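You operate a simulated robot arm through the tools that you are given. There is no shell and no other tool. Be economical: measure what you need, move in short steps, check, and stop when the job is done.

Carry out the task below with a simulated robot arm. There is one attempt and no reset: what you move stays moved.

JOB
The jam jar has leaked. Put it on the middle shelf of the fridge, then sponge the worktop clean.
Fine: shut the fridge; the pink sponge goes back where it lay.

It is judged by the outcome, as a careful person would: the job done as asked, and still so three seconds after it is handed in. It fails if anything else is knocked over, pushed out of place, dropped, spilled or broken.

ROBOT AND FRAMES
A 6-joint arm with a two-finger parallel gripper on a trunk, on a base that drives. Base frame: it is fixed to the floor where the robot stands at the start and does not move with it; the origin is under the middle of the robot, x ahead of it, y to its left, z up. Readings come in mm, degrees, newtons and seconds.
With the tool pointing down near the work surface it reaches from about 160 to 840 mm from the robot's upright axis, wherever it stands. Its first joint turns from -166.0 to 166.0 degrees. Places, roughly: fridge door [900, -100, 800]; middle shelf of the fridge [1100, 200, 600]; jam spill [600, 300, 900]; fridge dial [1100, -100, 1300]. Payload 3.91 kg.
The TCP is the grasp point between the finger pads, 30 mm short of the fingertips. In the tool frame z runs along the fingers and y along their closing line. Largest opening 110 mm; finger width 20, thickness 10; the body of the gripper, 48 by 112 mm, starts 55 mm behind the TCP.
Orientation is told as [roll, pitch, yaw] about the base's x, y, z axes, in that order, counted from this pose: with the fingers straight down and closing along the base's y, the tool's x points along the base's -x, its y along +y and its z along -z.

CONTROLS
- The arm moves only by the tool jog_arm. Its argument "steps" is a list of rows, each a list of 6 numbers: the shift along the tool's x, y, z in units of 200 mm (1.0 is 200 mm), then the turn, a rotation vector about the tool's x, y, z in units of 180 degrees (1.0 is 180 degrees). In form: [[tx, ty, tz, ax, ay, az], ...]. A call has 1 to 10 rows; each row is the pose to reach, as a shift and turn from the pose commanded when the call began, along the tool's axes at that moment. "claw" is the closure, from 0 (fully open) to 1 (shut), set as the call begins (left out, the last holds). A call with a number of a shift or a turn outside -1 to 1 is refused whole. Rows are played at 5 a second. More than 50 mm and 8.6 degrees between two rows, or a gripper value outside its range, and nothing of the call is played. Where a pose cannot be reached the arm comes as near as it can. A force on the tool above 90 N (or 10 N above the force at the start of the call, whichever is more), or a blocked arm, ends the call early, and 0.2 s more pass. The fingers move at their own pace (about 108 mm/s each) and stop on an object; they squeeze with about 33 N. The grip force told is the motor's: it shows also when the fingers shut on nothing. Time passes only in rows, and 0.2 s behind the last, so rows that repeat a pose let the fingers close. It gives the time, the measured TCP pose, the force on the tool (base axes), the opening and the grip force at its end, in the units of the frame above (readings bear some noise).
- Cameras (640 x 400 px; columns grow to the right, rows downward): "scene" is now at [-84.4, 2.7, 1515.1]; the picture's right is [0.04, -1.00, 0.00], its down [-0.54, -0.02, -0.84] and it looks along [0.84, 0.03, -0.54] (base axes); focal length 252 px, centre (320, 200). "wrist" rides on the gripper at [77, 7, -114] in the tool frame; the picture's right is [-0.09, 1.00, 0.00], its down [-0.80, -0.07, -0.59] and it looks along [-0.59, -0.05, 0.80] (tool axes); focal length 270 px, centre (320, 200). There is no depth. A picture from a camera that has moved, and an enlarged one, comes with that camera's place and axes in the base frame and with its lens.
- snapshot(camera): a new picture of that camera. It takes no simulated time.
- move_column(by): slides the trunk up (or, below 0, down) by that many mm; the arm and the scene camera ride with it, the base frame stays. It gives what a move gives, with no picture.
- steer(legs): drives the robot by 1 to 6 legs, each [ahead, left, turn to the left] in mm, mm and degrees, along the robot's own axes; the way and the turn of a leg run together, so that a leg with both is an arc; at most 1500 mm and 180 degrees a leg. The arm and the cameras ride along, it lands a little off, and it stops where it bumps. It gives what a move gives.
- turn_head(pan, tilt): turns the head with the scene camera to pan (to the left, within 86 degrees either way) and tilt (down, from -29 to 69), counted from straight ahead of the robot. It gives what a move gives.
- zoom(camera, box): a new picture of the part [left, top, right, bottom] of that camera's present view, enlarged. It takes no simulated time.
- sign_off(): hands the job in; it is judged then, once.

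Work in short steps. Places have to be worked out from the pictures, the camera data and where the tool is seen: move nearer, look again, correct. Check each grasp and each placing, and mend what went wrong. You have 120 turns and 78 pictures in all, those below and enlarged ones among them. Open the gripper and draw the arm clear of the work before you hand the job in, unless the task says otherwise; then end with one line.

The tools are called after "Emit:" as a command line: name --pt "numbers of a row" for each row, then --argument value for the rest, lists and objects as JSON in quotes. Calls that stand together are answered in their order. jog_arm: Moves the arm, as the interface text tells. Its arguments: {"type":"object","properties":{"steps":{"type":"array","items":{"type":"array","items":{"type":"number"}}},"claw":{"type":"number"}},"required":["steps"]} The other tools are called the same way: move_column (by) slides the trunk up or down; steer (legs) drives the base; turn_head (pan, tilt) turns the head that bears the scene camera; snapshot (camera) takes a picture; zoom (camera, box) takes an enlarged picture of a part of a camera's view; sign_off () hands the job in.

At the start:

```text
t: 0.0
tcp_pos: [460.9, 165.4, 1132.2]
tcp_rot: [0.1, 0.0, 0.0]
force: [-0.8, 1.1, 0.6]
width: 110.0
finger_force: 0.1
trunk travel left (down, up): [-450.0, 90.0]
robot x, y, heading: [-0.9, -0.6, -0.0]
head pan, tilt: [2.0, 32.9]
```

scene: 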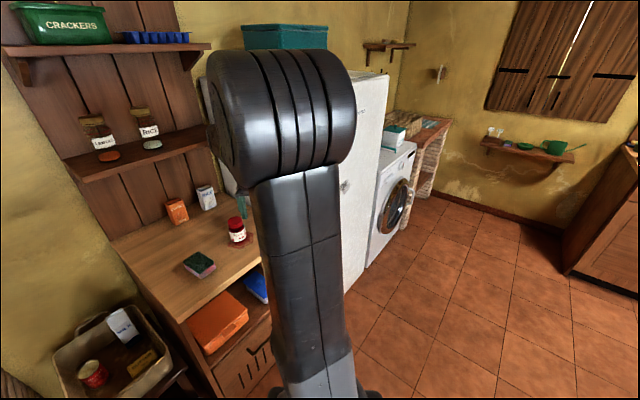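
wrist: 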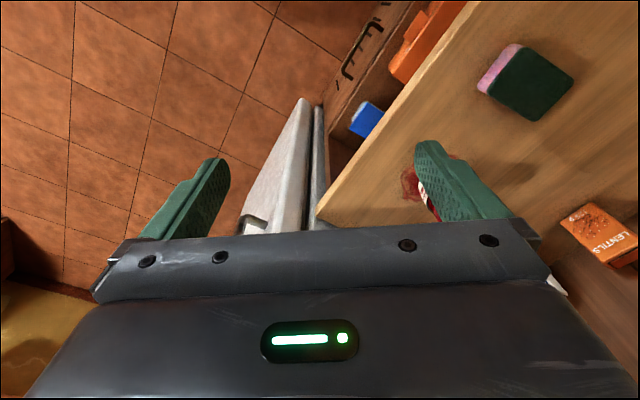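

The arm hides part of the scene. I turn the head to the left to view worktop and fridge.

Emit:
turn_head --pan 30 --tilt 35

Emit:
snapshot --camera "scene"

```text
t: 0.9
tcp_pos: [461.7, 165.1, 1132.9]
tcp_rot: [0.1, 0.0, 0.0]
force: [0.2, -0.4, -1.3]
width: 109.6
finger_force: 0.1
trunk travel left (down, up): [-450.0, 90.0]
robot x, y, heading: [-2.1, -0.4, -0.0]
head pan, tilt: [30.0, 35.0]
```

```text
75 pictures are left
camera scene: at [-97.1, 43.5, 1511.9], right [0.5, -0.87, 0.0], down [-0.5, -0.29, -0.82], along [0.71, 0.41, -0.57], focal length 252 px, centre (320, 200)
```

scene: 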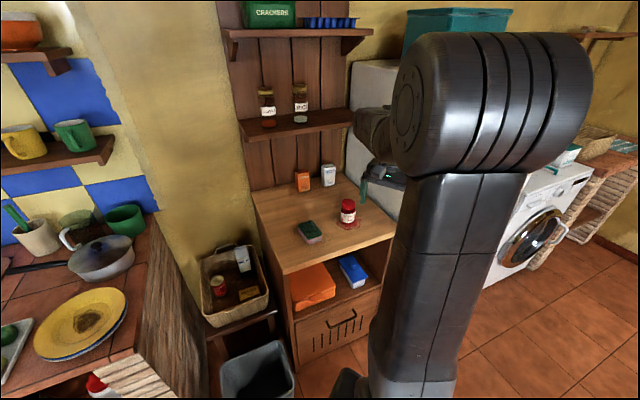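

The jar stands in a spill at about [630, 330]. I look closer at the worktop.

Emit:
zoom --camera "scene" --box '[240, 130, 420, 330]'

Emit:
turn_head --pan -25 --tilt 25

Emit:
snapshot --camera "scene"

```text
2.00 times, centred on (330, 230) of scene
camera zoom: at [-97.1, 43.5, 1511.9], right [0.5, -0.87, 0.0], down [-0.5, -0.29, -0.82], along [0.71, 0.41, -0.57], focal length 504 px, centre (300, 140)
```

zoom: 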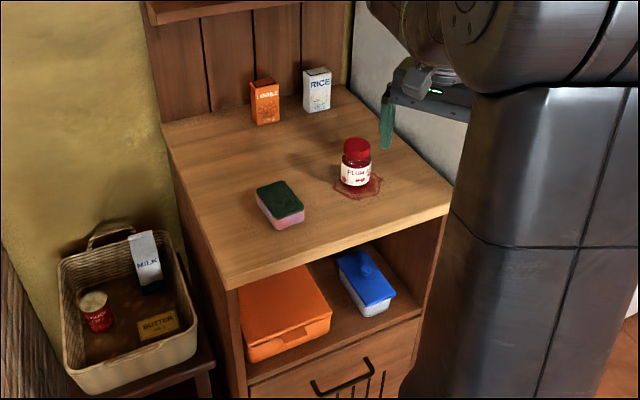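

```text
t: 2.2
tcp_pos: [461.4, 164.5, 1132.6]
tcp_rot: [0.1, 0.0, 0.1]
force: [-0.3, -0.7, 0.0]
width: 109.9
finger_force: 0.0
trunk travel left (down, up): [-450.0, 90.0]
robot x, y, heading: [0.5, 2.0, -0.1]
head pan, tilt: [-25.0, 25.0]
```

```text
73 pictures are left
camera scene: at [-89.9, -39.3, 1527.7], right [-0.42, -0.91, 0.0], down [-0.38, 0.18, -0.91], along [0.82, -0.38, -0.42], focal length 252 px, centre (320, 200)
```

scene: 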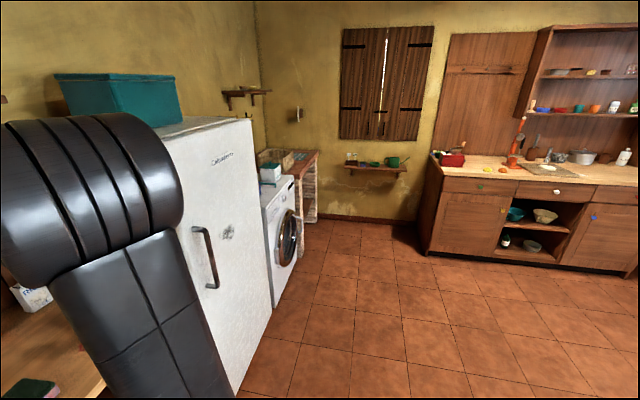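

The furniture front runs about 30° clockwise from x; the fridge front goes from about (790,47) to (1240,-258) with a handle near its left edge, hinge to the right. I drive to the right and turn to face it squarely, then look.

Emit:
steer --legs '[[0, -550, 0], [200, 0, 0], [0, 0, 60]]'

Emit:
turn_head --pan 0 --tilt 30

Emit:
snapshot --camera "scene"

```text
t: 9.1
tcp_pos: [274.8, -49.9, 1131.8]
tcp_rot: [0.0, 0.0, 61.0]
force: [0.1, -1.0, 0.7]
width: 110.0
finger_force: 0.0
trunk travel left (down, up): [-450.0, 90.0]
robot x, y, heading: [191.7, -530.0, 61.0]
head pan, tilt: [-25.0, 25.0]
```

```text
t: 10.0
tcp_pos: [273.9, -49.3, 1132.3]
tcp_rot: [0.0, -0.1, 61.0]
force: [0.3, 0.1, 0.1]
width: 109.9
finger_force: 0.1
trunk travel left (down, up): [-450.0, 90.0]
robot x, y, heading: [193.4, -535.6, 60.9]
head pan, tilt: [0.0, 30.0]
```

```text
72 pictures are left
camera scene: at [153.2, -603.3, 1519.7], right [0.87, -0.49, 0.0], down [-0.24, -0.44, -0.87], along [0.42, 0.76, -0.5], focal length 252 px, centre (320, 200)
```

scene: 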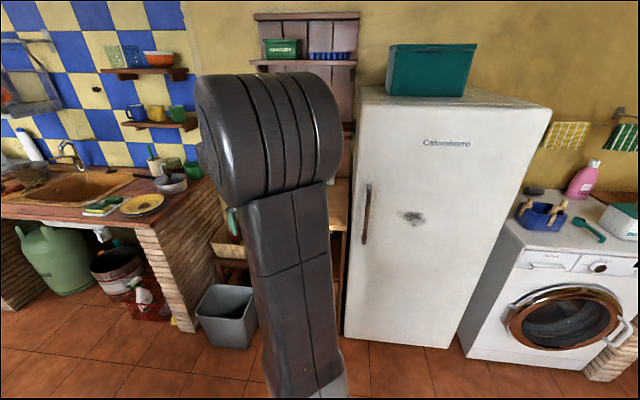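

The door's front goes from about (735,115) to (1233,-234), facing heading ≈55°; the handle is near (715,35), z 860–1110. I drive so the handle is about 580 mm straight ahead and look with both cameras.

Emit:
steer --legs '[[177, -120, 0], [0, 0, -6]]'

Emit:
snapshot --camera "scene"

```text
t: 12.2
tcp_pos: [513.1, 36.7, 1130.8]
tcp_rot: [-0.1, 0.1, 55.5]
force: [0.7, -0.2, 0.0]
width: 109.9
finger_force: 0.1
trunk travel left (down, up): [-450.0, 90.0]
robot x, y, heading: [385.9, -440.4, 55.7]
head pan, tilt: [0.0, 30.0]
```

```text
71 pictures are left
camera scene: at [338.4, -503.4, 1519.7], right [0.82, -0.57, 0.0], down [-0.28, -0.41, -0.87], along [0.49, 0.71, -0.5], focal length 252 px, centre (320, 200)
```

scene: 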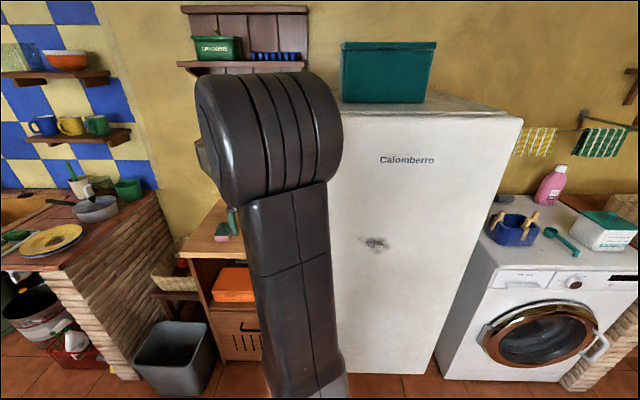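

The front is now square to the robot (heading ≈55°). I bring the tool to horizontal pointing forward, at the handle's height and centre line, 400 mm ahead.

Emit:
jog_arm --pt "0.03 -0.08 0.07 0 -0.047 0" --pt "0.06 -0.16 0.14 0 -0.094 0" --pt "0.09 -0.25 0.21 0 -0.141 0" --pt "0.12 -0.33 0.28 0 -0.188 0" --pt "0.15 -0.41 0.35 0 -0.235 0" --pt "0.18 -0.49 0.42 0 -0.282 0" --pt "0.21 -0.57 0.49 0 -0.329 0" --pt "0.24 -0.65 0.56 0 -0.376 0" --pt "0.27 -0.74 0.63 0 -0.423 0" --pt "0.3 -0.82 0.7 0 -0.47 0" --claw 0

Emit:
snapshot --camera "wrist"

Emit:
snapshot --camera "scene"

```text
t: 14.4
tcp_pos: [546.0, -34.1, 1070.3]
tcp_rot: [-26.7, -82.3, 80.8]
force: [1.5, 1.1, -0.3]
width: 110.2
finger_force: 0.1
out of reach, approached as far as the arm can: row 6, 7, 8, 9, 10
trunk travel left (down, up): [-450.0, 90.0]
robot x, y, heading: [385.9, -439.2, 55.7]
head pan, tilt: [0.0, 30.0]
```

```text
70 pictures are left
camera wrist: at [472.4, -132.6, 1007.3], right [-0.81, 0.59, 0.03], down [-0.27, -0.41, 0.87], along [0.52, 0.69, 0.49], focal length 270 px, centre (320, 200)
```

wrist: 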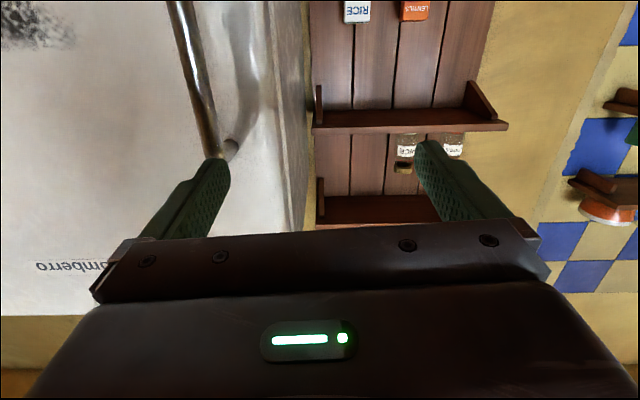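

```text
69 pictures are left
camera scene: at [339.9, -500.0, 1519.9], right [0.82, -0.57, 0.0], down [-0.28, -0.41, -0.86], along [0.49, 0.71, -0.5], focal length 252 px, centre (320, 200)
```

scene: 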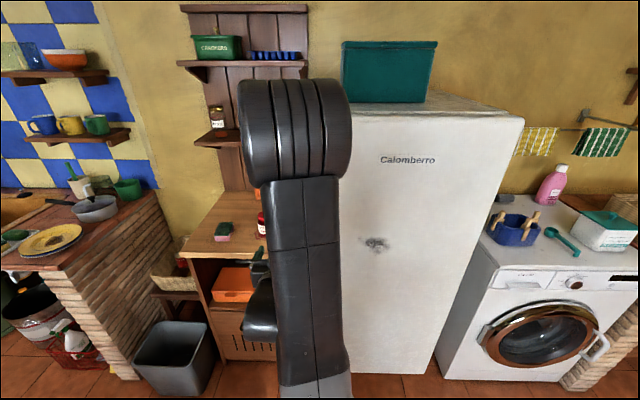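

The bar shows at about (750,45), about 605 ahead and 28 right of the robot's centre line, top end near z 1110. The wrist can't fold that near so high, so I lower the trunk and re-check the pose.

Emit:
move_column --by -100

Emit:
jog_arm --pt "0 0 0.1 0 0 0" --pt "0 0 0.2 0 0 0"

```text
t: 15.7
tcp_pos: [545.5, -34.9, 972.0]
tcp_rot: [-26.7, -82.5, 80.9]
force: [-0.9, 0.2, 0.3]
width: 110.2
finger_force: 0.1
trunk travel left (down, up): [-350.0, 190.0]
robot x, y, heading: [383.8, -437.8, 55.4]
head pan, tilt: [0.0, 30.0]
```

```text
t: 16.3
tcp_pos: [563.9, 0.7, 965.3]
tcp_rot: [-26.9, -82.5, 80.9]
force: [-0.2, -0.3, 0.3]
width: 110.1
finger_force: 0.1
out of reach, approached as far as the arm can: row 2
trunk travel left (down, up): [-350.0, 190.0]
robot x, y, heading: [384.5, -436.4, 55.4]
head pan, tilt: [0.0, 30.0]
```

I probe which way is free: shift right toward the centre line and slightly reduce the pitch.

Emit:
jog_arm --pt "0 -0.2 0 0 0.04 0" --pt "0 -0.4 0 0 0.08 0" --pt "0 -0.6 0.1 0 0.11 0" --pt "0 -0.6 0.3 0 0.11 0"

Emit:
turn_head --pan 0 --tilt 50

Emit:
snapshot --camera "scene"

```text
t: 17.3
tcp_pos: [617.4, 19.8, 959.1]
tcp_rot: [-8.9, -62.9, 61.3]
force: [-15.3, -4.9, 5.5]
width: 106.5
finger_force: 0.0
out of reach, approached as far as the arm can: row 1, 2, 3, 4
trunk travel left (down, up): [-350.0, 190.0]
robot x, y, heading: [386.8, -436.7, 55.6]
head pan, tilt: [0.0, 30.0]
```

```text
t: 18.1
tcp_pos: [618.2, 20.1, 959.0]
tcp_rot: [-8.8, -62.9, 61.1]
force: [-12.5, -0.4, -0.4]
width: 104.9
finger_force: 0.0
trunk travel left (down, up): [-350.0, 190.0]
robot x, y, heading: [391.9, -438.6, 55.4]
head pan, tilt: [0.0, 50.0]
```

```text
68 pictures are left
camera scene: at [329.1, -514.4, 1390.1], right [0.82, -0.57, 0.0], down [-0.43, -0.63, -0.64], along [0.37, 0.53, -0.77], focal length 252 px, centre (320, 200)
```

scene: 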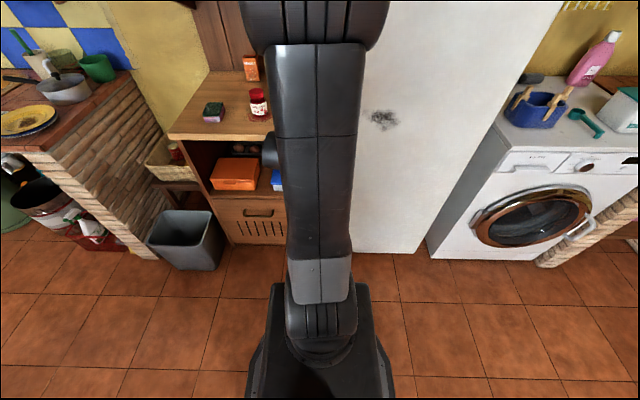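

A force of about 12–15 N and a squeezed finger: something touches. I look with the wrist camera.

Emit:
snapshot --camera "wrist"

```text
67 pictures are left
camera wrist: at [531.8, -87.0, 941.0], right [-0.78, 0.63, 0.01], down [-0.1, -0.14, 0.99], along [0.62, 0.76, 0.17], focal length 270 px, centre (320, 200)
```

wrist: 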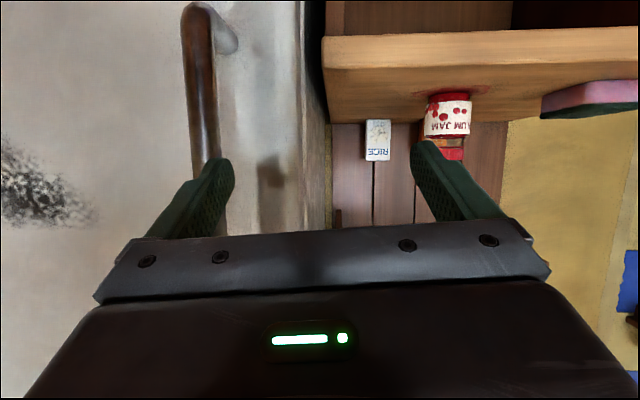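

The right fingertip touches the handle bar, so the bar is nearer, at about (697,8). I back off 50 mm and shift right about 55 mm to straddle it.

Emit:
jog_arm --pt "0 0 -0.15 0 0 0" --pt "0 0 -0.3 0 0 0" --pt "0 -0.15 -0.3 0 0 0" --pt "0 -0.3 -0.3 0 0 0"

Emit:
snapshot --camera "wrist"

```text
t: 19.1
tcp_pos: [589.9, -28.8, 988.8]
tcp_rot: [-8.1, -63.1, 61.1]
force: [-0.1, -0.2, 0.4]
width: 109.9
finger_force: 0.1
out of reach, approached as far as the arm can: row 3, 4
trunk travel left (down, up): [-350.0, 190.0]
robot x, y, heading: [385.7, -435.2, 55.4]
head pan, tilt: [0.0, 50.0]
```

```text
66 pictures are left
camera wrist: at [505.5, -137.0, 969.6], right [-0.78, 0.62, 0.02], down [-0.09, -0.15, 0.98], along [0.61, 0.77, 0.17], focal length 270 px, centre (320, 200)
```

wrist: 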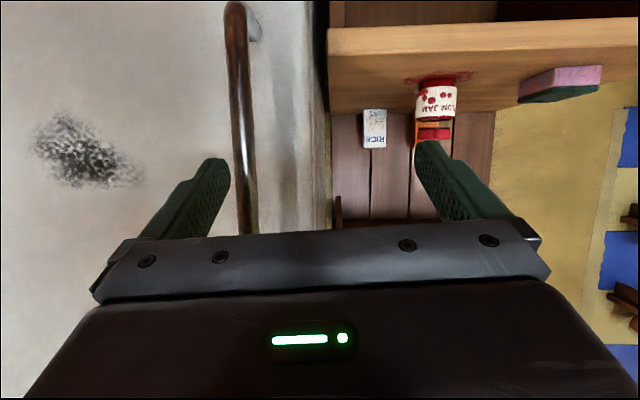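

The bar is between the fingers but near the right one. I lower the trunk further and raise the arm relative to it, which should give the wrist freer travel.

Emit:
move_column --by -200

Emit:
jog_arm --pt "-0.15 -0.05 -0.075 0 0 0" --pt "-0.3 -0.1 -0.15 0 0 0" --pt "-0.45 -0.15 -0.225 0 0 0" --pt "-0.6 -0.2 -0.3 0 0 0" --pt "-0.75 -0.25 -0.38 0 0 0" --pt "-0.87 -0.25 -0.44 0 0 0"

Emit:
snapshot --camera "wrist"

```text
t: 21.3
tcp_pos: [589.6, -28.0, 787.1]
tcp_rot: [-8.0, -63.2, 61.0]
force: [-0.2, -0.3, 0.2]
width: 110.1
finger_force: 0.0
trunk travel left (down, up): [-150.0, 390.0]
robot x, y, heading: [386.4, -438.0, 55.7]
head pan, tilt: [0.0, 50.0]
```

```text
t: 22.7
tcp_pos: [624.3, -42.4, 969.9]
tcp_rot: [-9.3, -60.9, 62.1]
force: [-1.1, -0.2, 0.1]
width: 110.1
finger_force: 0.1
trunk travel left (down, up): [-150.0, 390.0]
robot x, y, heading: [385.0, -437.4, 55.6]
head pan, tilt: [0.0, 50.0]
```

```text
65 pictures are left
camera wrist: at [538.2, -151.4, 956.8], right [-0.78, 0.62, 0.0], down [-0.08, -0.1, 0.99], along [0.62, 0.78, 0.13], focal length 270 px, centre (320, 200)
```

wrist: 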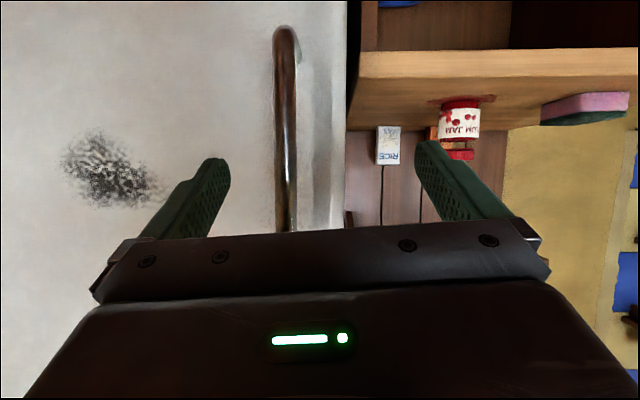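

The bar is now well between the fingers, some 27 mm right of centre. I centre it and level the tool.

Emit:
jog_arm --pt "0 -0.03 0 0 -0.03 0" --pt "0 -0.06 0 0 -0.06 0" --pt "0 -0.1 0 0 -0.09 0" --pt "0 -0.13 0 0 -0.12 0"

Emit:
snapshot --camera "wrist"

```text
t: 23.7
tcp_pos: [621.4, -41.1, 963.0]
tcp_rot: [-18.5, -74.1, 69.0]
force: [0.4, 0.3, -0.2]
width: 110.2
finger_force: 0.1
out of reach, approached as far as the arm can: row 2, 3, 4
trunk travel left (down, up): [-150.0, 390.0]
robot x, y, heading: [387.4, -438.4, 55.6]
head pan, tilt: [0.0, 50.0]
```

```text
64 pictures are left
camera wrist: at [536.3, -141.9, 918.0], right [-0.77, 0.64, 0.0], down [-0.24, -0.28, 0.93], along [0.6, 0.71, 0.37], focal length 270 px, centre (320, 200)
```

wrist: 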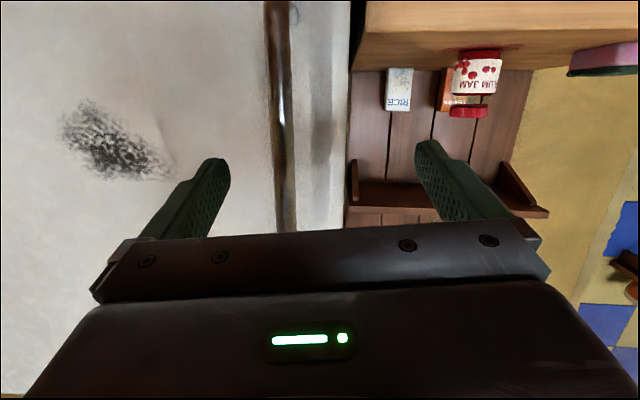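

Pitch is about 16° below level; good enough. I now move forward and right to straddle the bar.

Emit:
jog_arm --pt "0 -0.04 0.1 0 0 0" --pt "0 -0.09 0.2 0 0 0" --pt "0 -0.13 0.28 0 0 0" --pt "0 -0.14 0.36 0 0 0"

Emit:
snapshot --camera "wrist"

```text
t: 24.7
tcp_pos: [655.4, -8.6, 973.6]
tcp_rot: [-21.5, -77.3, 71.2]
force: [0.2, 0.2, -0.1]
width: 109.8
finger_force: 0.0
out of reach, approached as far as the arm can: row 1, 2, 3, 4
trunk travel left (down, up): [-150.0, 390.0]
robot x, y, heading: [385.2, -434.9, 55.5]
head pan, tilt: [0.0, 50.0]
```

```text
63 pictures are left
camera wrist: at [571.4, -105.9, 920.7], right [-0.76, 0.65, 0.01], down [-0.27, -0.32, 0.91], along [0.6, 0.68, 0.42], focal length 270 px, centre (320, 200)
```

wrist: 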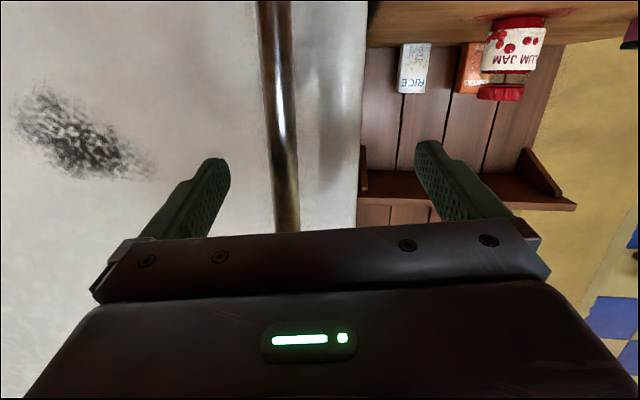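

I ease the pitch back a bit while moving on toward the bar.

Emit:
jog_arm --pt "0 -0.04 0.05 0 0.04 0" --pt "0 -0.08 0.1 0 0.06 0" --pt "0 -0.12 0.2 0 0.08 0"

Emit:
snapshot --camera "wrist"

```text
t: 25.5
tcp_pos: [697.7, 5.9, 969.2]
tcp_rot: [-10.8, -63.7, 60.5]
force: [-0.1, -0.5, -0.4]
width: 109.7
finger_force: 0.1
out of reach, approached as far as the arm can: row 1, 2
trunk travel left (down, up): [-150.0, 390.0]
robot x, y, heading: [391.3, -436.0, 55.5]
head pan, tilt: [0.0, 50.0]
```

```text
62 pictures are left
camera wrist: at [607.2, -96.5, 949.0], right [-0.75, 0.66, 0.0], down [-0.12, -0.13, 0.98], along [0.65, 0.74, 0.18], focal length 270 px, centre (320, 200)
```

wrist: 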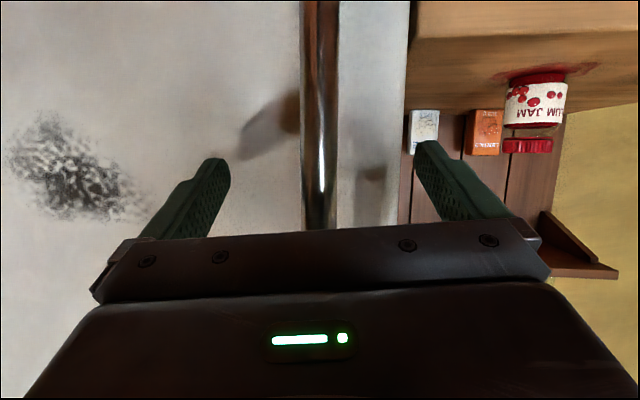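

The bar is centred and its apparent size puts it at about the grasp point. I close the gripper.

Emit:
jog_arm --pt "0 0 0 0 0 0" --pt "0 0 0 0 0 0" --pt "0 0 0 0 0 0" --pt "0 0 0 0 0 0" --claw 1

Emit:
snapshot --camera "wrist"

```text
t: 26.5
tcp_pos: [697.5, 5.6, 968.2]
tcp_rot: [-9.9, -63.6, 59.4]
force: [1.4, -0.4, 0.0]
width: 19.3
finger_force: 44.7
trunk travel left (down, up): [-150.0, 390.0]
robot x, y, heading: [388.0, -436.3, 55.4]
head pan, tilt: [0.0, 50.0]
```

```text
61 pictures are left
camera wrist: at [607.3, -96.5, 948.7], right [-0.75, 0.67, 0.0], down [-0.12, -0.14, 0.98], along [0.65, 0.73, 0.18], focal length 270 px, centre (320, 200)
```

wrist: 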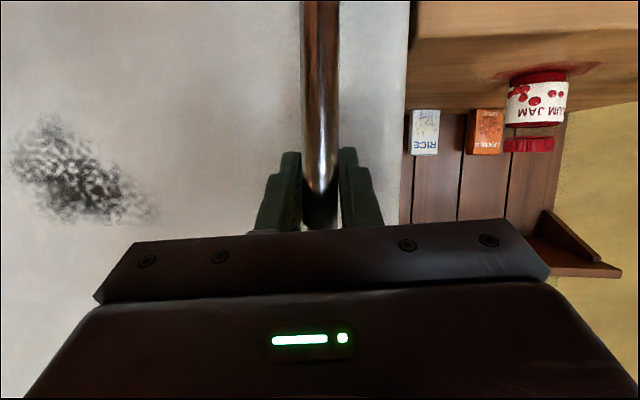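

The grip is firm on the 19 mm bar. I pull by driving the base back along the door's arc, first a short way.

Emit:
steer --legs '[[-80, -21, 0]]'

Emit:
snapshot --camera "wrist"

```text
t: 27.6
tcp_pos: [663.1, -69.2, 968.6]
tcp_rot: [-10.4, -63.6, 60.3]
force: [-27.8, 10.5, -4.6]
width: 19.3
finger_force: 45.0
trunk travel left (down, up): [-150.0, 390.0]
robot x, y, heading: [356.1, -518.1, 55.5]
head pan, tilt: [0.0, 50.0]
```

```text
60 pictures are left
camera wrist: at [573.9, -173.8, 948.6], right [-0.75, 0.66, 0.0], down [-0.12, -0.14, 0.98], along [0.65, 0.74, 0.18], focal length 270 px, centre (320, 200)
```

wrist: 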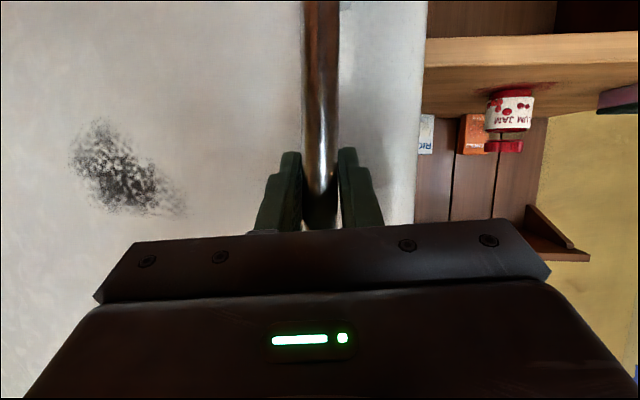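

The door has begun to open; the side force shows the true arc lies a little further toward -x. I correct and go on.

Emit:
steer --legs '[[-81, -16, 0]]'

Emit:
steer --legs '[[-77, -33, 0]]'

Emit:
snapshot --camera "wrist"

```text
t: 28.7
tcp_pos: [642.7, -148.7, 967.5]
tcp_rot: [-9.4, -63.6, 58.9]
force: [66.0, -10.0, 14.8]
width: 19.2
finger_force: 45.3
trunk travel left (down, up): [-150.0, 390.0]
robot x, y, heading: [326.1, -591.9, 55.6]
head pan, tilt: [0.0, 50.0]
```

```text
t: 29.7
tcp_pos: [630.3, -232.2, 967.1]
tcp_rot: [-9.4, -63.4, 58.4]
force: [71.6, -1.6, 7.9]
width: 19.2
finger_force: 44.7
trunk travel left (down, up): [-150.0, 390.0]
robot x, y, heading: [311.1, -677.1, 55.5]
head pan, tilt: [0.0, 50.0]
```

```text
59 pictures are left
camera wrist: at [539.3, -334.4, 948.4], right [-0.74, 0.67, 0.01], down [-0.12, -0.14, 0.98], along [0.66, 0.73, 0.18], focal length 270 px, centre (320, 200)
```

wrist: 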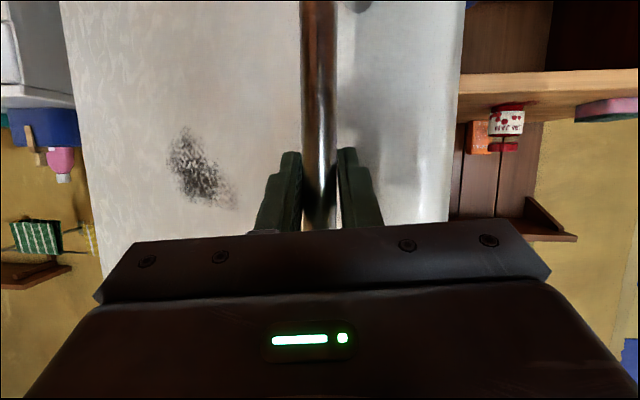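

The points fit a circle of radius ≈592 about (1225,-262); the door is about 24° open. I continue along that arc with a small inward correction.

Emit:
steer --legs '[[-79, -65, 0]]'

Emit:
steer --legs '[[-70, -74, 0]]'

Emit:
snapshot --camera "wrist"

```text
t: 30.9
tcp_pos: [639.1, -335.8, 968.3]
tcp_rot: [-9.9, -63.3, 58.7]
force: [38.6, 8.0, -3.4]
width: 19.5
finger_force: 44.8
trunk travel left (down, up): [-150.0, 390.0]
robot x, y, heading: [320.7, -773.6, 55.5]
head pan, tilt: [0.0, 50.0]
```

```text
t: 32.1
tcp_pos: [662.6, -432.7, 967.6]
tcp_rot: [-9.7, -63.3, 58.5]
force: [53.7, 21.2, 1.6]
width: 19.5
finger_force: 44.9
trunk travel left (down, up): [-150.0, 390.0]
robot x, y, heading: [339.3, -876.0, 55.7]
head pan, tilt: [0.0, 50.0]
```

```text
58 pictures are left
camera wrist: at [569.8, -534.5, 948.4], right [-0.74, 0.68, 0.0], down [-0.12, -0.13, 0.98], along [0.67, 0.72, 0.18], focal length 270 px, centre (320, 200)
```

wrist: 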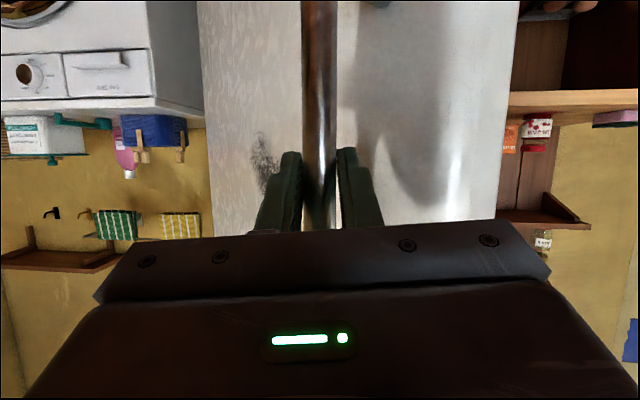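

Door is about 41° open. I open the fingers partly (so as not to press on the door) and back away from the bar.

Emit:
jog_arm --pt "0 0 0 0 0 0" --pt "0 0 0 0 0 0" --pt "0 0 -0.2 0 0 0" --pt "0 0 -0.4 0 0 0" --claw 0.6

Emit:
snapshot --camera "wrist"

```text
t: 33.1
tcp_pos: [607.4, -485.5, 1000.7]
tcp_rot: [-10.5, -63.0, 59.1]
force: [0.7, 0.1, -0.7]
width: 43.9
finger_force: 0.0
trunk travel left (down, up): [-150.0, 390.0]
robot x, y, heading: [344.7, -875.3, 55.5]
head pan, tilt: [0.0, 50.0]
```

```text
57 pictures are left
camera wrist: at [513.5, -587.4, 982.5], right [-0.74, 0.68, 0.0], down [-0.12, -0.13, 0.98], along [0.67, 0.73, 0.18], focal length 270 px, centre (320, 200)
```

wrist: 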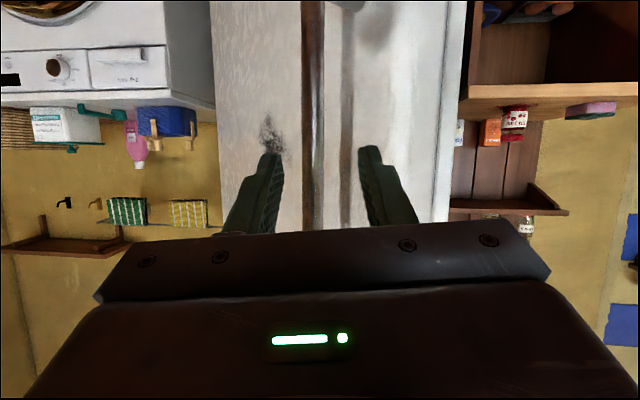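

Released and clear. I close the fingers, move left so the tool stands beside the door's free edge, and look inside.

Emit:
jog_arm --pt "0 0 0 0 0 0" --pt "0 0 0 0 0 0" --claw 1

Emit:
steer --legs '[[0, 200, 0]]'

Emit:
turn_head --pan 0 --tilt 25

Emit:
snapshot --camera "scene"

Emit:
snapshot --camera "wrist"

```text
t: 33.7
tcp_pos: [604.8, -487.7, 1001.6]
tcp_rot: [-10.5, -63.3, 59.1]
force: [0.3, 0.6, 0.0]
width: 0.0
finger_force: 33.1
trunk travel left (down, up): [-150.0, 390.0]
robot x, y, heading: [343.4, -876.5, 55.4]
head pan, tilt: [0.0, 50.0]
```

```text
t: 35.3
tcp_pos: [436.9, -370.4, 1003.3]
tcp_rot: [-10.6, -63.3, 59.0]
force: [0.0, 0.0, 0.2]
width: 0.2
finger_force: 32.9
trunk travel left (down, up): [-150.0, 390.0]
robot x, y, heading: [172.4, -757.6, 55.3]
head pan, tilt: [0.0, 50.0]
```

```text
t: 36.2
tcp_pos: [437.7, -371.0, 1002.3]
tcp_rot: [-10.4, -63.3, 59.0]
force: [-0.3, 0.2, 1.2]
width: 0.2
finger_force: 33.3
trunk travel left (down, up): [-150.0, 390.0]
robot x, y, heading: [170.8, -761.4, 55.2]
head pan, tilt: [0.0, 25.0]
```

```text
56 pictures are left
camera scene: at [125.6, -823.8, 1227.9], right [0.82, -0.57, 0.0], down [-0.24, -0.35, -0.91], along [0.51, 0.74, -0.43], focal length 252 px, centre (320, 200)
```

scene: 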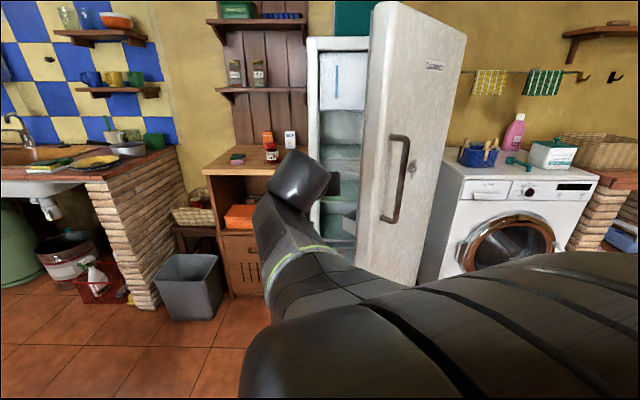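

```text
55 pictures are left
camera wrist: at [345.1, -472.0, 983.9], right [-0.74, 0.68, 0.0], down [-0.12, -0.13, 0.98], along [0.67, 0.72, 0.18], focal length 270 px, centre (320, 200)
```

wrist: 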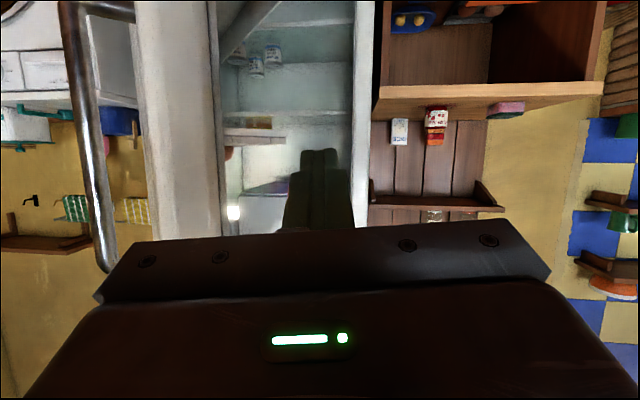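

I zoom on the gap to see the fridge's inside and the door's inner side.

Emit:
zoom --camera "scene" --box '[280, 20, 480, 280]'

Emit:
zoom --camera "wrist" --box '[120, 0, 400, 240]'

```text
1.54 times, centred on (380, 150) of scene
camera zoom: at [125.6, -823.8, 1227.9], right [0.82, -0.57, 0.0], down [-0.24, -0.35, -0.91], along [0.51, 0.74, -0.43], focal length 388 px, centre (228, 277)
```

zoom: 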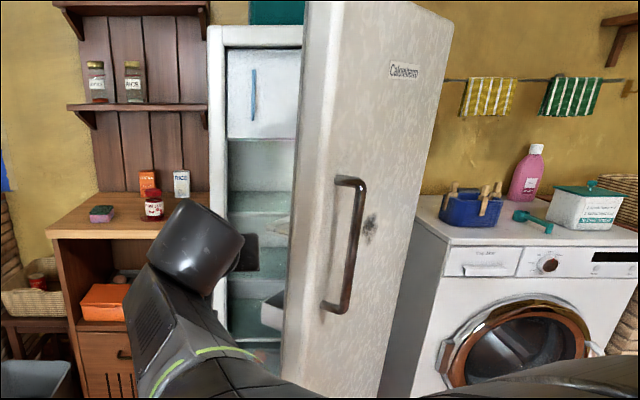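

```text
1.67 times, centred on (260, 120) of wrist
camera zoom: at [345.1, -472.0, 983.9], right [-0.74, 0.68, 0.0], down [-0.12, -0.13, 0.98], along [0.67, 0.72, 0.18], focal length 450 px, centre (420, 333)
```

zoom: 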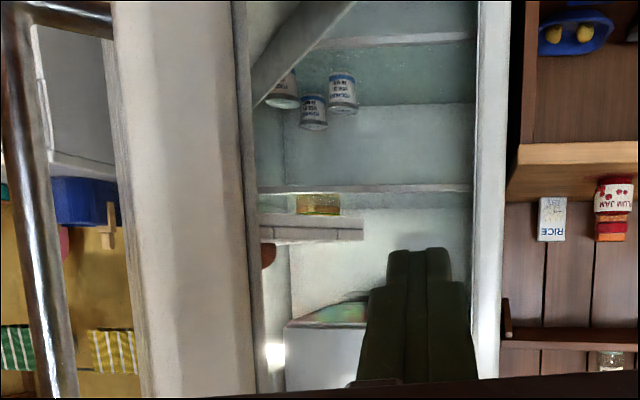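

Door bins hold items inside, so pushing from within is risky. I'll instead regrip the handle from a pose turned with the door: back off, drive right, turn left.

Emit:
steer --legs '[[-250, 0, 0], [459, -718, 0], [0, 0, 50]]'

Emit:
jog_arm --pt "0 0 0 0 0 0" --pt "0 0 0 0 0 0" --claw 0.1

Emit:
snapshot --camera "wrist"

```text
t: 44.4
tcp_pos: [751.3, -548.5, 1001.6]
tcp_rot: [-10.6, -63.2, 108.7]
force: [0.4, 0.0, -0.4]
width: 0.0
finger_force: 32.8
trunk travel left (down, up): [-150.0, 390.0]
robot x, y, heading: [876.8, -1002.9, 104.8]
head pan, tilt: [0.0, 25.0]
```

```text
t: 45.0
tcp_pos: [753.3, -550.4, 1001.6]
tcp_rot: [-10.4, -63.3, 108.7]
force: [-0.1, -0.4, 0.2]
width: 99.0
finger_force: 0.1
trunk travel left (down, up): [-150.0, 390.0]
robot x, y, heading: [878.4, -1003.5, 105.0]
head pan, tilt: [0.0, 25.0]
```

```text
52 pictures are left
camera wrist: at [770.0, -686.5, 982.8], right [-0.99, -0.12, 0.0], down [0.02, -0.18, 0.98], along [-0.12, 0.98, 0.18], focal length 270 px, centre (320, 200)
```

wrist: 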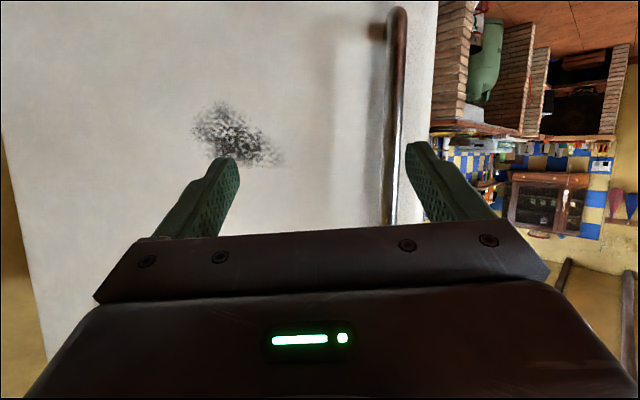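

The bar measures at (663,-433), as expected. I drive left 57 then ahead 136 so it comes between the fingers.

Emit:
steer --legs '[[0, 57, 0], [134, 0, 0]]'

Emit:
snapshot --camera "wrist"

```text
t: 46.9
tcp_pos: [663.4, -437.5, 1001.2]
tcp_rot: [-10.5, -63.3, 108.6]
force: [0.1, -0.6, 0.3]
width: 98.8
finger_force: 0.0
trunk travel left (down, up): [-150.0, 390.0]
robot x, y, heading: [789.0, -888.5, 104.6]
head pan, tilt: [0.0, 25.0]
```

```text
51 pictures are left
camera wrist: at [681.5, -572.9, 983.1], right [-0.99, -0.12, 0.0], down [0.02, -0.18, 0.98], along [-0.12, 0.98, 0.18], focal length 270 px, centre (320, 200)
```

wrist: 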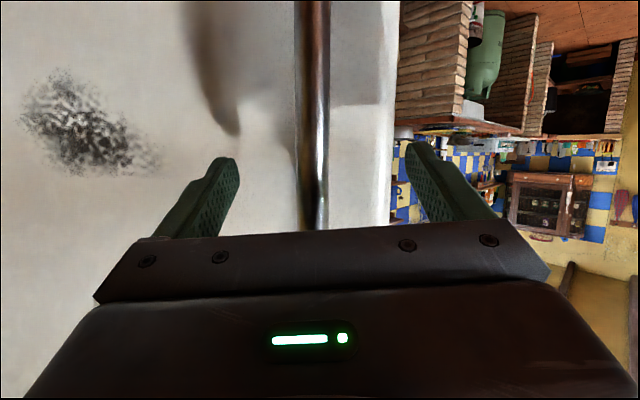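

Bar centred; I close and pull the first step of the next arc.

Emit:
jog_arm --pt "0 0 0 0 0 0" --pt "0 0 0 0 0 0" --pt "0 0 0 0 0 0" --pt "0 0 0 0 0 0" --claw 1

Emit:
steer --legs '[[-101, -11, 0]]'

Emit:
steer --legs '[[-98, -31, 0]]'

```text
t: 47.9
tcp_pos: [668.3, -434.6, 1002.4]
tcp_rot: [-10.1, -63.2, 108.1]
force: [23.6, 7.5, 2.6]
width: 19.2
finger_force: 45.0
trunk travel left (down, up): [-150.0, 390.0]
robot x, y, heading: [786.9, -892.0, 104.8]
head pan, tilt: [0.0, 25.0]
```

```text
t: 49.1
tcp_pos: [715.0, -524.1, 1002.4]
tcp_rot: [-10.6, -63.0, 106.9]
force: [17.5, 11.5, 4.1]
width: 19.7
finger_force: 44.7
trunk travel left (down, up): [-150.0, 390.0]
robot x, y, heading: [828.9, -980.8, 104.4]
head pan, tilt: [0.0, 25.0]
stopped in leg 1: the force on the tool passed its limit (the readings are from after the stop); the commanded pose is now the measured one
```

```text
t: 50.3
tcp_pos: [773.2, -609.9, 999.9]
tcp_rot: [-10.2, -62.9, 106.5]
force: [53.2, 51.8, 4.9]
width: 19.5
finger_force: 44.9
trunk travel left (down, up): [-150.0, 390.0]
robot x, y, heading: [883.1, -1071.8, 104.3]
head pan, tilt: [0.0, 25.0]
```

The radial force says the true radius is nearer 565. I correct inward and continue.

Emit:
steer --legs '[[-85, -51, 0]]'

Emit:
steer --legs '[[-75, -64, 0]]'

```text
t: 51.4
tcp_pos: [841.5, -680.4, 1000.3]
tcp_rot: [-10.6, -62.7, 107.0]
force: [31.7, 42.1, -1.3]
width: 18.6
finger_force: 45.2
trunk travel left (down, up): [-150.0, 390.0]
robot x, y, heading: [954.5, -1139.0, 104.1]
head pan, tilt: [0.0, 25.0]
```

```text
t: 52.6
tcp_pos: [918.5, -741.1, 1001.8]
tcp_rot: [-11.0, -62.9, 107.5]
force: [-0.5, 1.4, -0.3]
width: 0.0
finger_force: 37.9
trunk travel left (down, up): [-150.0, 390.0]
robot x, y, heading: [1036.6, -1194.8, 104.4]
head pan, tilt: [0.0, 25.0]
```

The grip slipped off in the last step. I check where the door now stands.

Emit:
turn_head --pan 15 --tilt 25

Emit:
snapshot --camera "scene"

Emit:
snapshot --camera "wrist"

```text
t: 53.4
tcp_pos: [919.8, -742.1, 1000.9]
tcp_rot: [-11.2, -62.9, 107.6]
force: [-0.1, -0.3, 0.7]
width: 0.0
finger_force: 38.1
trunk travel left (down, up): [-150.0, 390.0]
robot x, y, heading: [1033.6, -1199.4, 104.5]
head pan, tilt: [15.0, 25.0]
```

```text
50 pictures are left
camera scene: at [1027.5, -1282.6, 1227.7], right [0.87, 0.49, 0.0], down [0.21, -0.37, -0.91], along [-0.44, 0.79, -0.42], focal length 252 px, centre (320, 200)
```

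scene: 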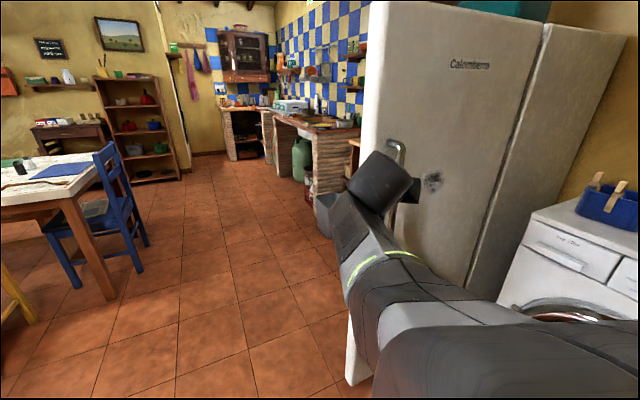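

```text
49 pictures are left
camera wrist: at [931.9, -879.3, 983.3], right [-1.0, -0.09, -0.01], down [0.01, -0.17, 0.98], along [-0.09, 0.98, 0.17], focal length 270 px, centre (320, 200)
```

wrist: 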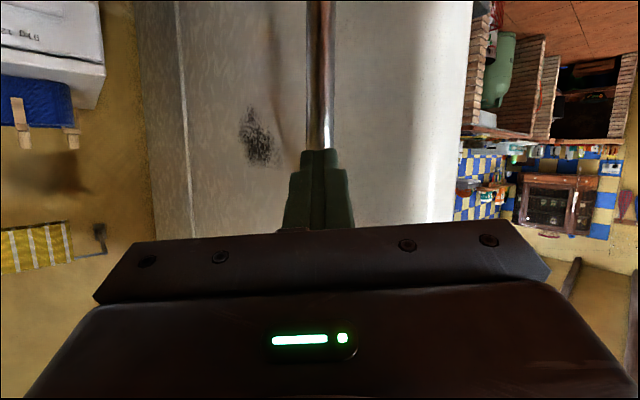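

The door is about 78° open; I want over 100°. I'll back off, go round to its outer side, turn to face it and regrip.

Emit:
steer --legs '[[-100, 0, 0], [217, -424, 0], [0, 0, 45.5]]'

Emit:
jog_arm --pt "0 0 0 0 0 0" --pt "0 0 0 0 0 0" --claw 0.1

Emit:
snapshot --camera "wrist"

```text
t: 59.0
tcp_pos: [993.7, -752.3, 1001.8]
tcp_rot: [-11.1, -62.9, 153.8]
force: [0.7, 0.3, -0.4]
width: 0.2
finger_force: 37.7
trunk travel left (down, up): [-150.0, 390.0]
robot x, y, heading: [1403.0, -985.6, 150.5]
head pan, tilt: [15.0, 25.0]
```

```text
t: 59.6
tcp_pos: [994.4, -752.7, 1000.0]
tcp_rot: [-11.1, -62.8, 153.8]
force: [0.2, 0.1, -0.1]
width: 99.1
finger_force: 0.0
trunk travel left (down, up): [-150.0, 390.0]
robot x, y, heading: [1402.1, -985.1, 150.6]
head pan, tilt: [15.0, 25.0]
```

```text
48 pictures are left
camera wrist: at [1101.4, -838.5, 983.3], right [-0.62, -0.78, -0.01], down [0.13, -0.11, 0.98], along [-0.77, 0.61, 0.17], focal length 270 px, centre (320, 200)
```

wrist: 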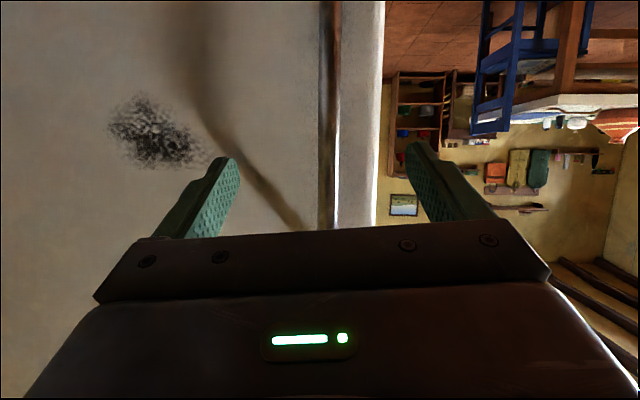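

The bar lies about 115 mm ahead. I drive in and close.

Emit:
steer --legs '[[113, -8, 0]]'

Emit:
jog_arm --pt "0 0 0 0 0 0" --pt "0 0 0 0 0 0" --pt "0 0 0 0 0 0" --pt "0 0 0 0 0 0" --claw 1

Emit:
snapshot --camera "wrist"

```text
t: 60.8
tcp_pos: [901.2, -690.2, 1001.7]
tcp_rot: [-11.1, -63.0, 153.8]
force: [-0.1, 0.3, -1.0]
width: 98.9
finger_force: 0.1
trunk travel left (down, up): [-150.0, 390.0]
robot x, y, heading: [1311.8, -923.9, 150.9]
head pan, tilt: [15.0, 25.0]
```

```text
t: 61.8
tcp_pos: [901.2, -690.7, 1002.3]
tcp_rot: [-10.8, -62.9, 153.5]
force: [4.2, 6.5, 1.1]
width: 19.6
finger_force: 44.8
trunk travel left (down, up): [-150.0, 390.0]
robot x, y, heading: [1310.7, -921.2, 150.7]
head pan, tilt: [15.0, 25.0]
```

```text
47 pictures are left
camera wrist: at [1009.5, -776.7, 983.4], right [-0.62, -0.78, -0.01], down [0.13, -0.11, 0.98], along [-0.77, 0.61, 0.17], focal length 270 px, centre (320, 200)
```

wrist: 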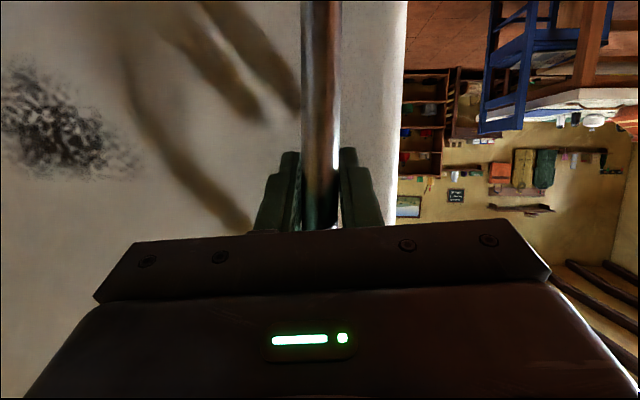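

With all grip points the hinge fits at (1129,-247), radius 499: the door is already about 93° open. I pull another 17°.

Emit:
steer --legs '[[-74, -8, 0]]'

Emit:
steer --legs '[[-72, -19, 0]]'

Emit:
jog_arm --pt "0 0 0 0 0 0" --pt "0 0 0 0 0 0" --pt "0 0 -0.2 0 0 0" --pt "0 0 -0.4 0 0 0" --claw 0.5

```text
t: 62.8
tcp_pos: [970.0, -720.3, 1002.5]
tcp_rot: [-11.0, -62.9, 153.8]
force: [-1.1, 2.2, 1.1]
width: 19.6
finger_force: 44.7
trunk travel left (down, up): [-150.0, 390.0]
robot x, y, heading: [1376.4, -953.7, 150.7]
head pan, tilt: [15.0, 25.0]
```

```text
t: 63.9
tcp_pos: [1042.3, -740.0, 1001.4]
tcp_rot: [-11.2, -62.9, 154.0]
force: [-2.8, -7.3, 0.0]
width: 19.3
finger_force: 44.5
trunk travel left (down, up): [-150.0, 390.0]
robot x, y, heading: [1451.7, -972.1, 150.8]
head pan, tilt: [15.0, 25.0]
```

```text
t: 65.0
tcp_pos: [1055.3, -776.6, 978.3]
tcp_rot: [-18.2, -53.7, 158.9]
force: [2.3, 2.8, -4.4]
width: 55.9
finger_force: 1.3
trunk travel left (down, up): [-150.0, 390.0]
robot x, y, heading: [1447.7, -968.5, 151.0]
head pan, tilt: [15.0, 25.0]
stopped in row 4: the arm was blocked; the commanded pose is now the measured one
```

The arm was blocked while backing off. I look before moving further.

Emit:
snapshot --camera "wrist"

Emit:
snapshot --camera "scene"

```text
46 pictures are left
camera wrist: at [1162.9, -863.6, 980.2], right [-0.62, -0.77, -0.11], down [-0.05, -0.11, 0.99], along [-0.78, 0.62, 0.03], focal length 270 px, centre (320, 200)
```

wrist: 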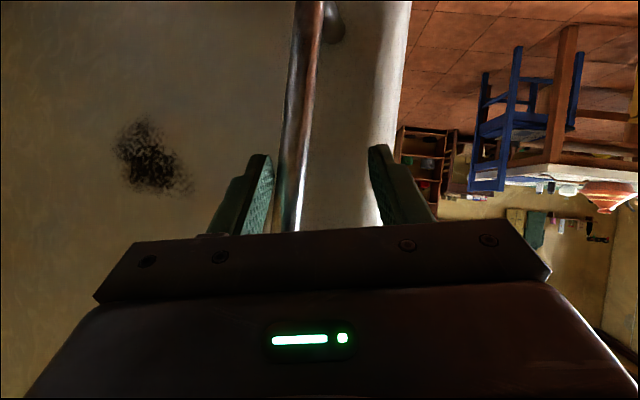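

```text
45 pictures are left
camera scene: at [1506.0, -1031.6, 1230.9], right [0.25, 0.97, 0.0], down [0.41, -0.1, -0.91], along [-0.88, 0.23, -0.42], focal length 252 px, centre (320, 200)
```

scene: 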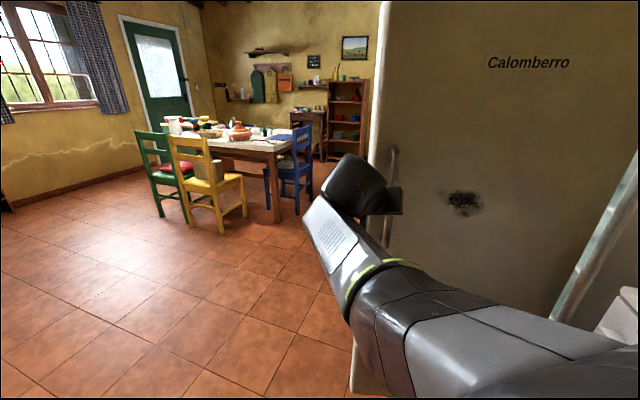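

The bar sits freely between the fingers. I back straight off with the base and drive around the open door's end toward the worktop.

Emit:
steer --legs '[[-148, 22, 0]]'

Emit:
steer --legs '[[0, 430, 0], [1100, 0, 0], [0, 0, -91]]'

Emit:
turn_head --pan 0 --tilt 30

Emit:
snapshot --camera "scene"

```text
t: 66.3
tcp_pos: [1170.3, -867.9, 979.5]
tcp_rot: [-18.2, -53.7, 159.4]
force: [-0.4, 0.0, 0.3]
width: 54.9
finger_force: 0.0
trunk travel left (down, up): [-150.0, 390.0]
robot x, y, heading: [1571.0, -1065.3, 151.0]
head pan, tilt: [15.0, 25.0]
```

```text
t: 77.9
tcp_pos: [594.8, -515.8, 976.9]
tcp_rot: [-18.3, -53.5, 70.4]
force: [0.2, 0.9, -0.4]
width: 54.6
finger_force: 0.0
trunk travel left (down, up): [-150.0, 390.0]
robot x, y, heading: [410.1, -915.6, 62.1]
head pan, tilt: [15.0, 25.0]
```

```text
t: 78.7
tcp_pos: [594.2, -515.7, 975.9]
tcp_rot: [-18.3, -53.6, 70.5]
force: [-0.5, -0.4, -0.1]
width: 54.8
finger_force: 0.0
trunk travel left (down, up): [-150.0, 390.0]
robot x, y, heading: [409.4, -919.0, 62.3]
head pan, tilt: [0.0, 30.0]
```

```text
44 pictures are left
camera scene: at [368.9, -988.6, 1219.7], right [0.88, -0.47, 0.0], down [-0.23, -0.44, -0.87], along [0.4, 0.77, -0.5], focal length 252 px, centre (320, 200)
```

scene: 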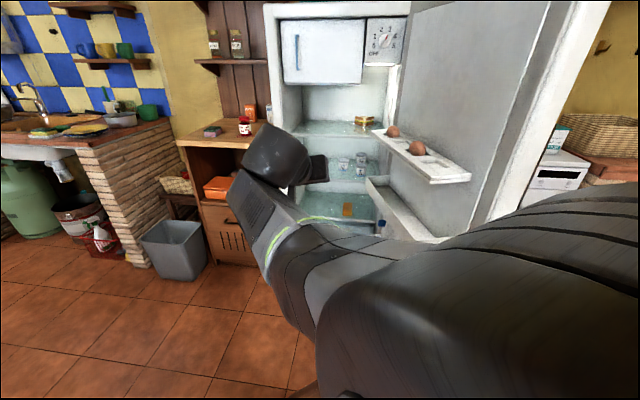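

The fridge stands wide open. I zoom in on the shelves.

Emit:
zoom --camera "scene" --box '[220, 70, 480, 240]'

```text
2.35 times, centred on (350, 155) of scene
camera zoom: at [368.9, -988.6, 1219.7], right [0.88, -0.47, 0.0], down [-0.23, -0.44, -0.87], along [0.4, 0.77, -0.5], focal length 593 px, centre (249, 306)
```

zoom: 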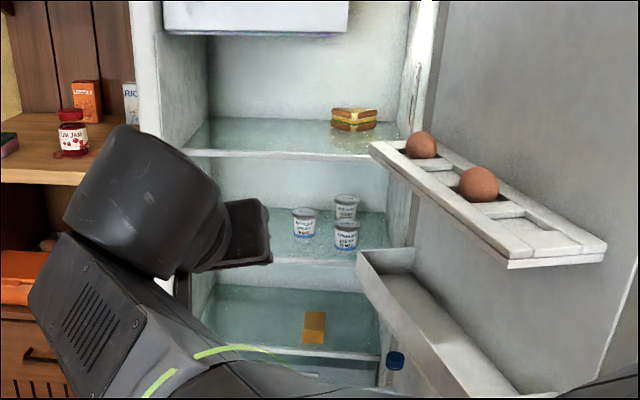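

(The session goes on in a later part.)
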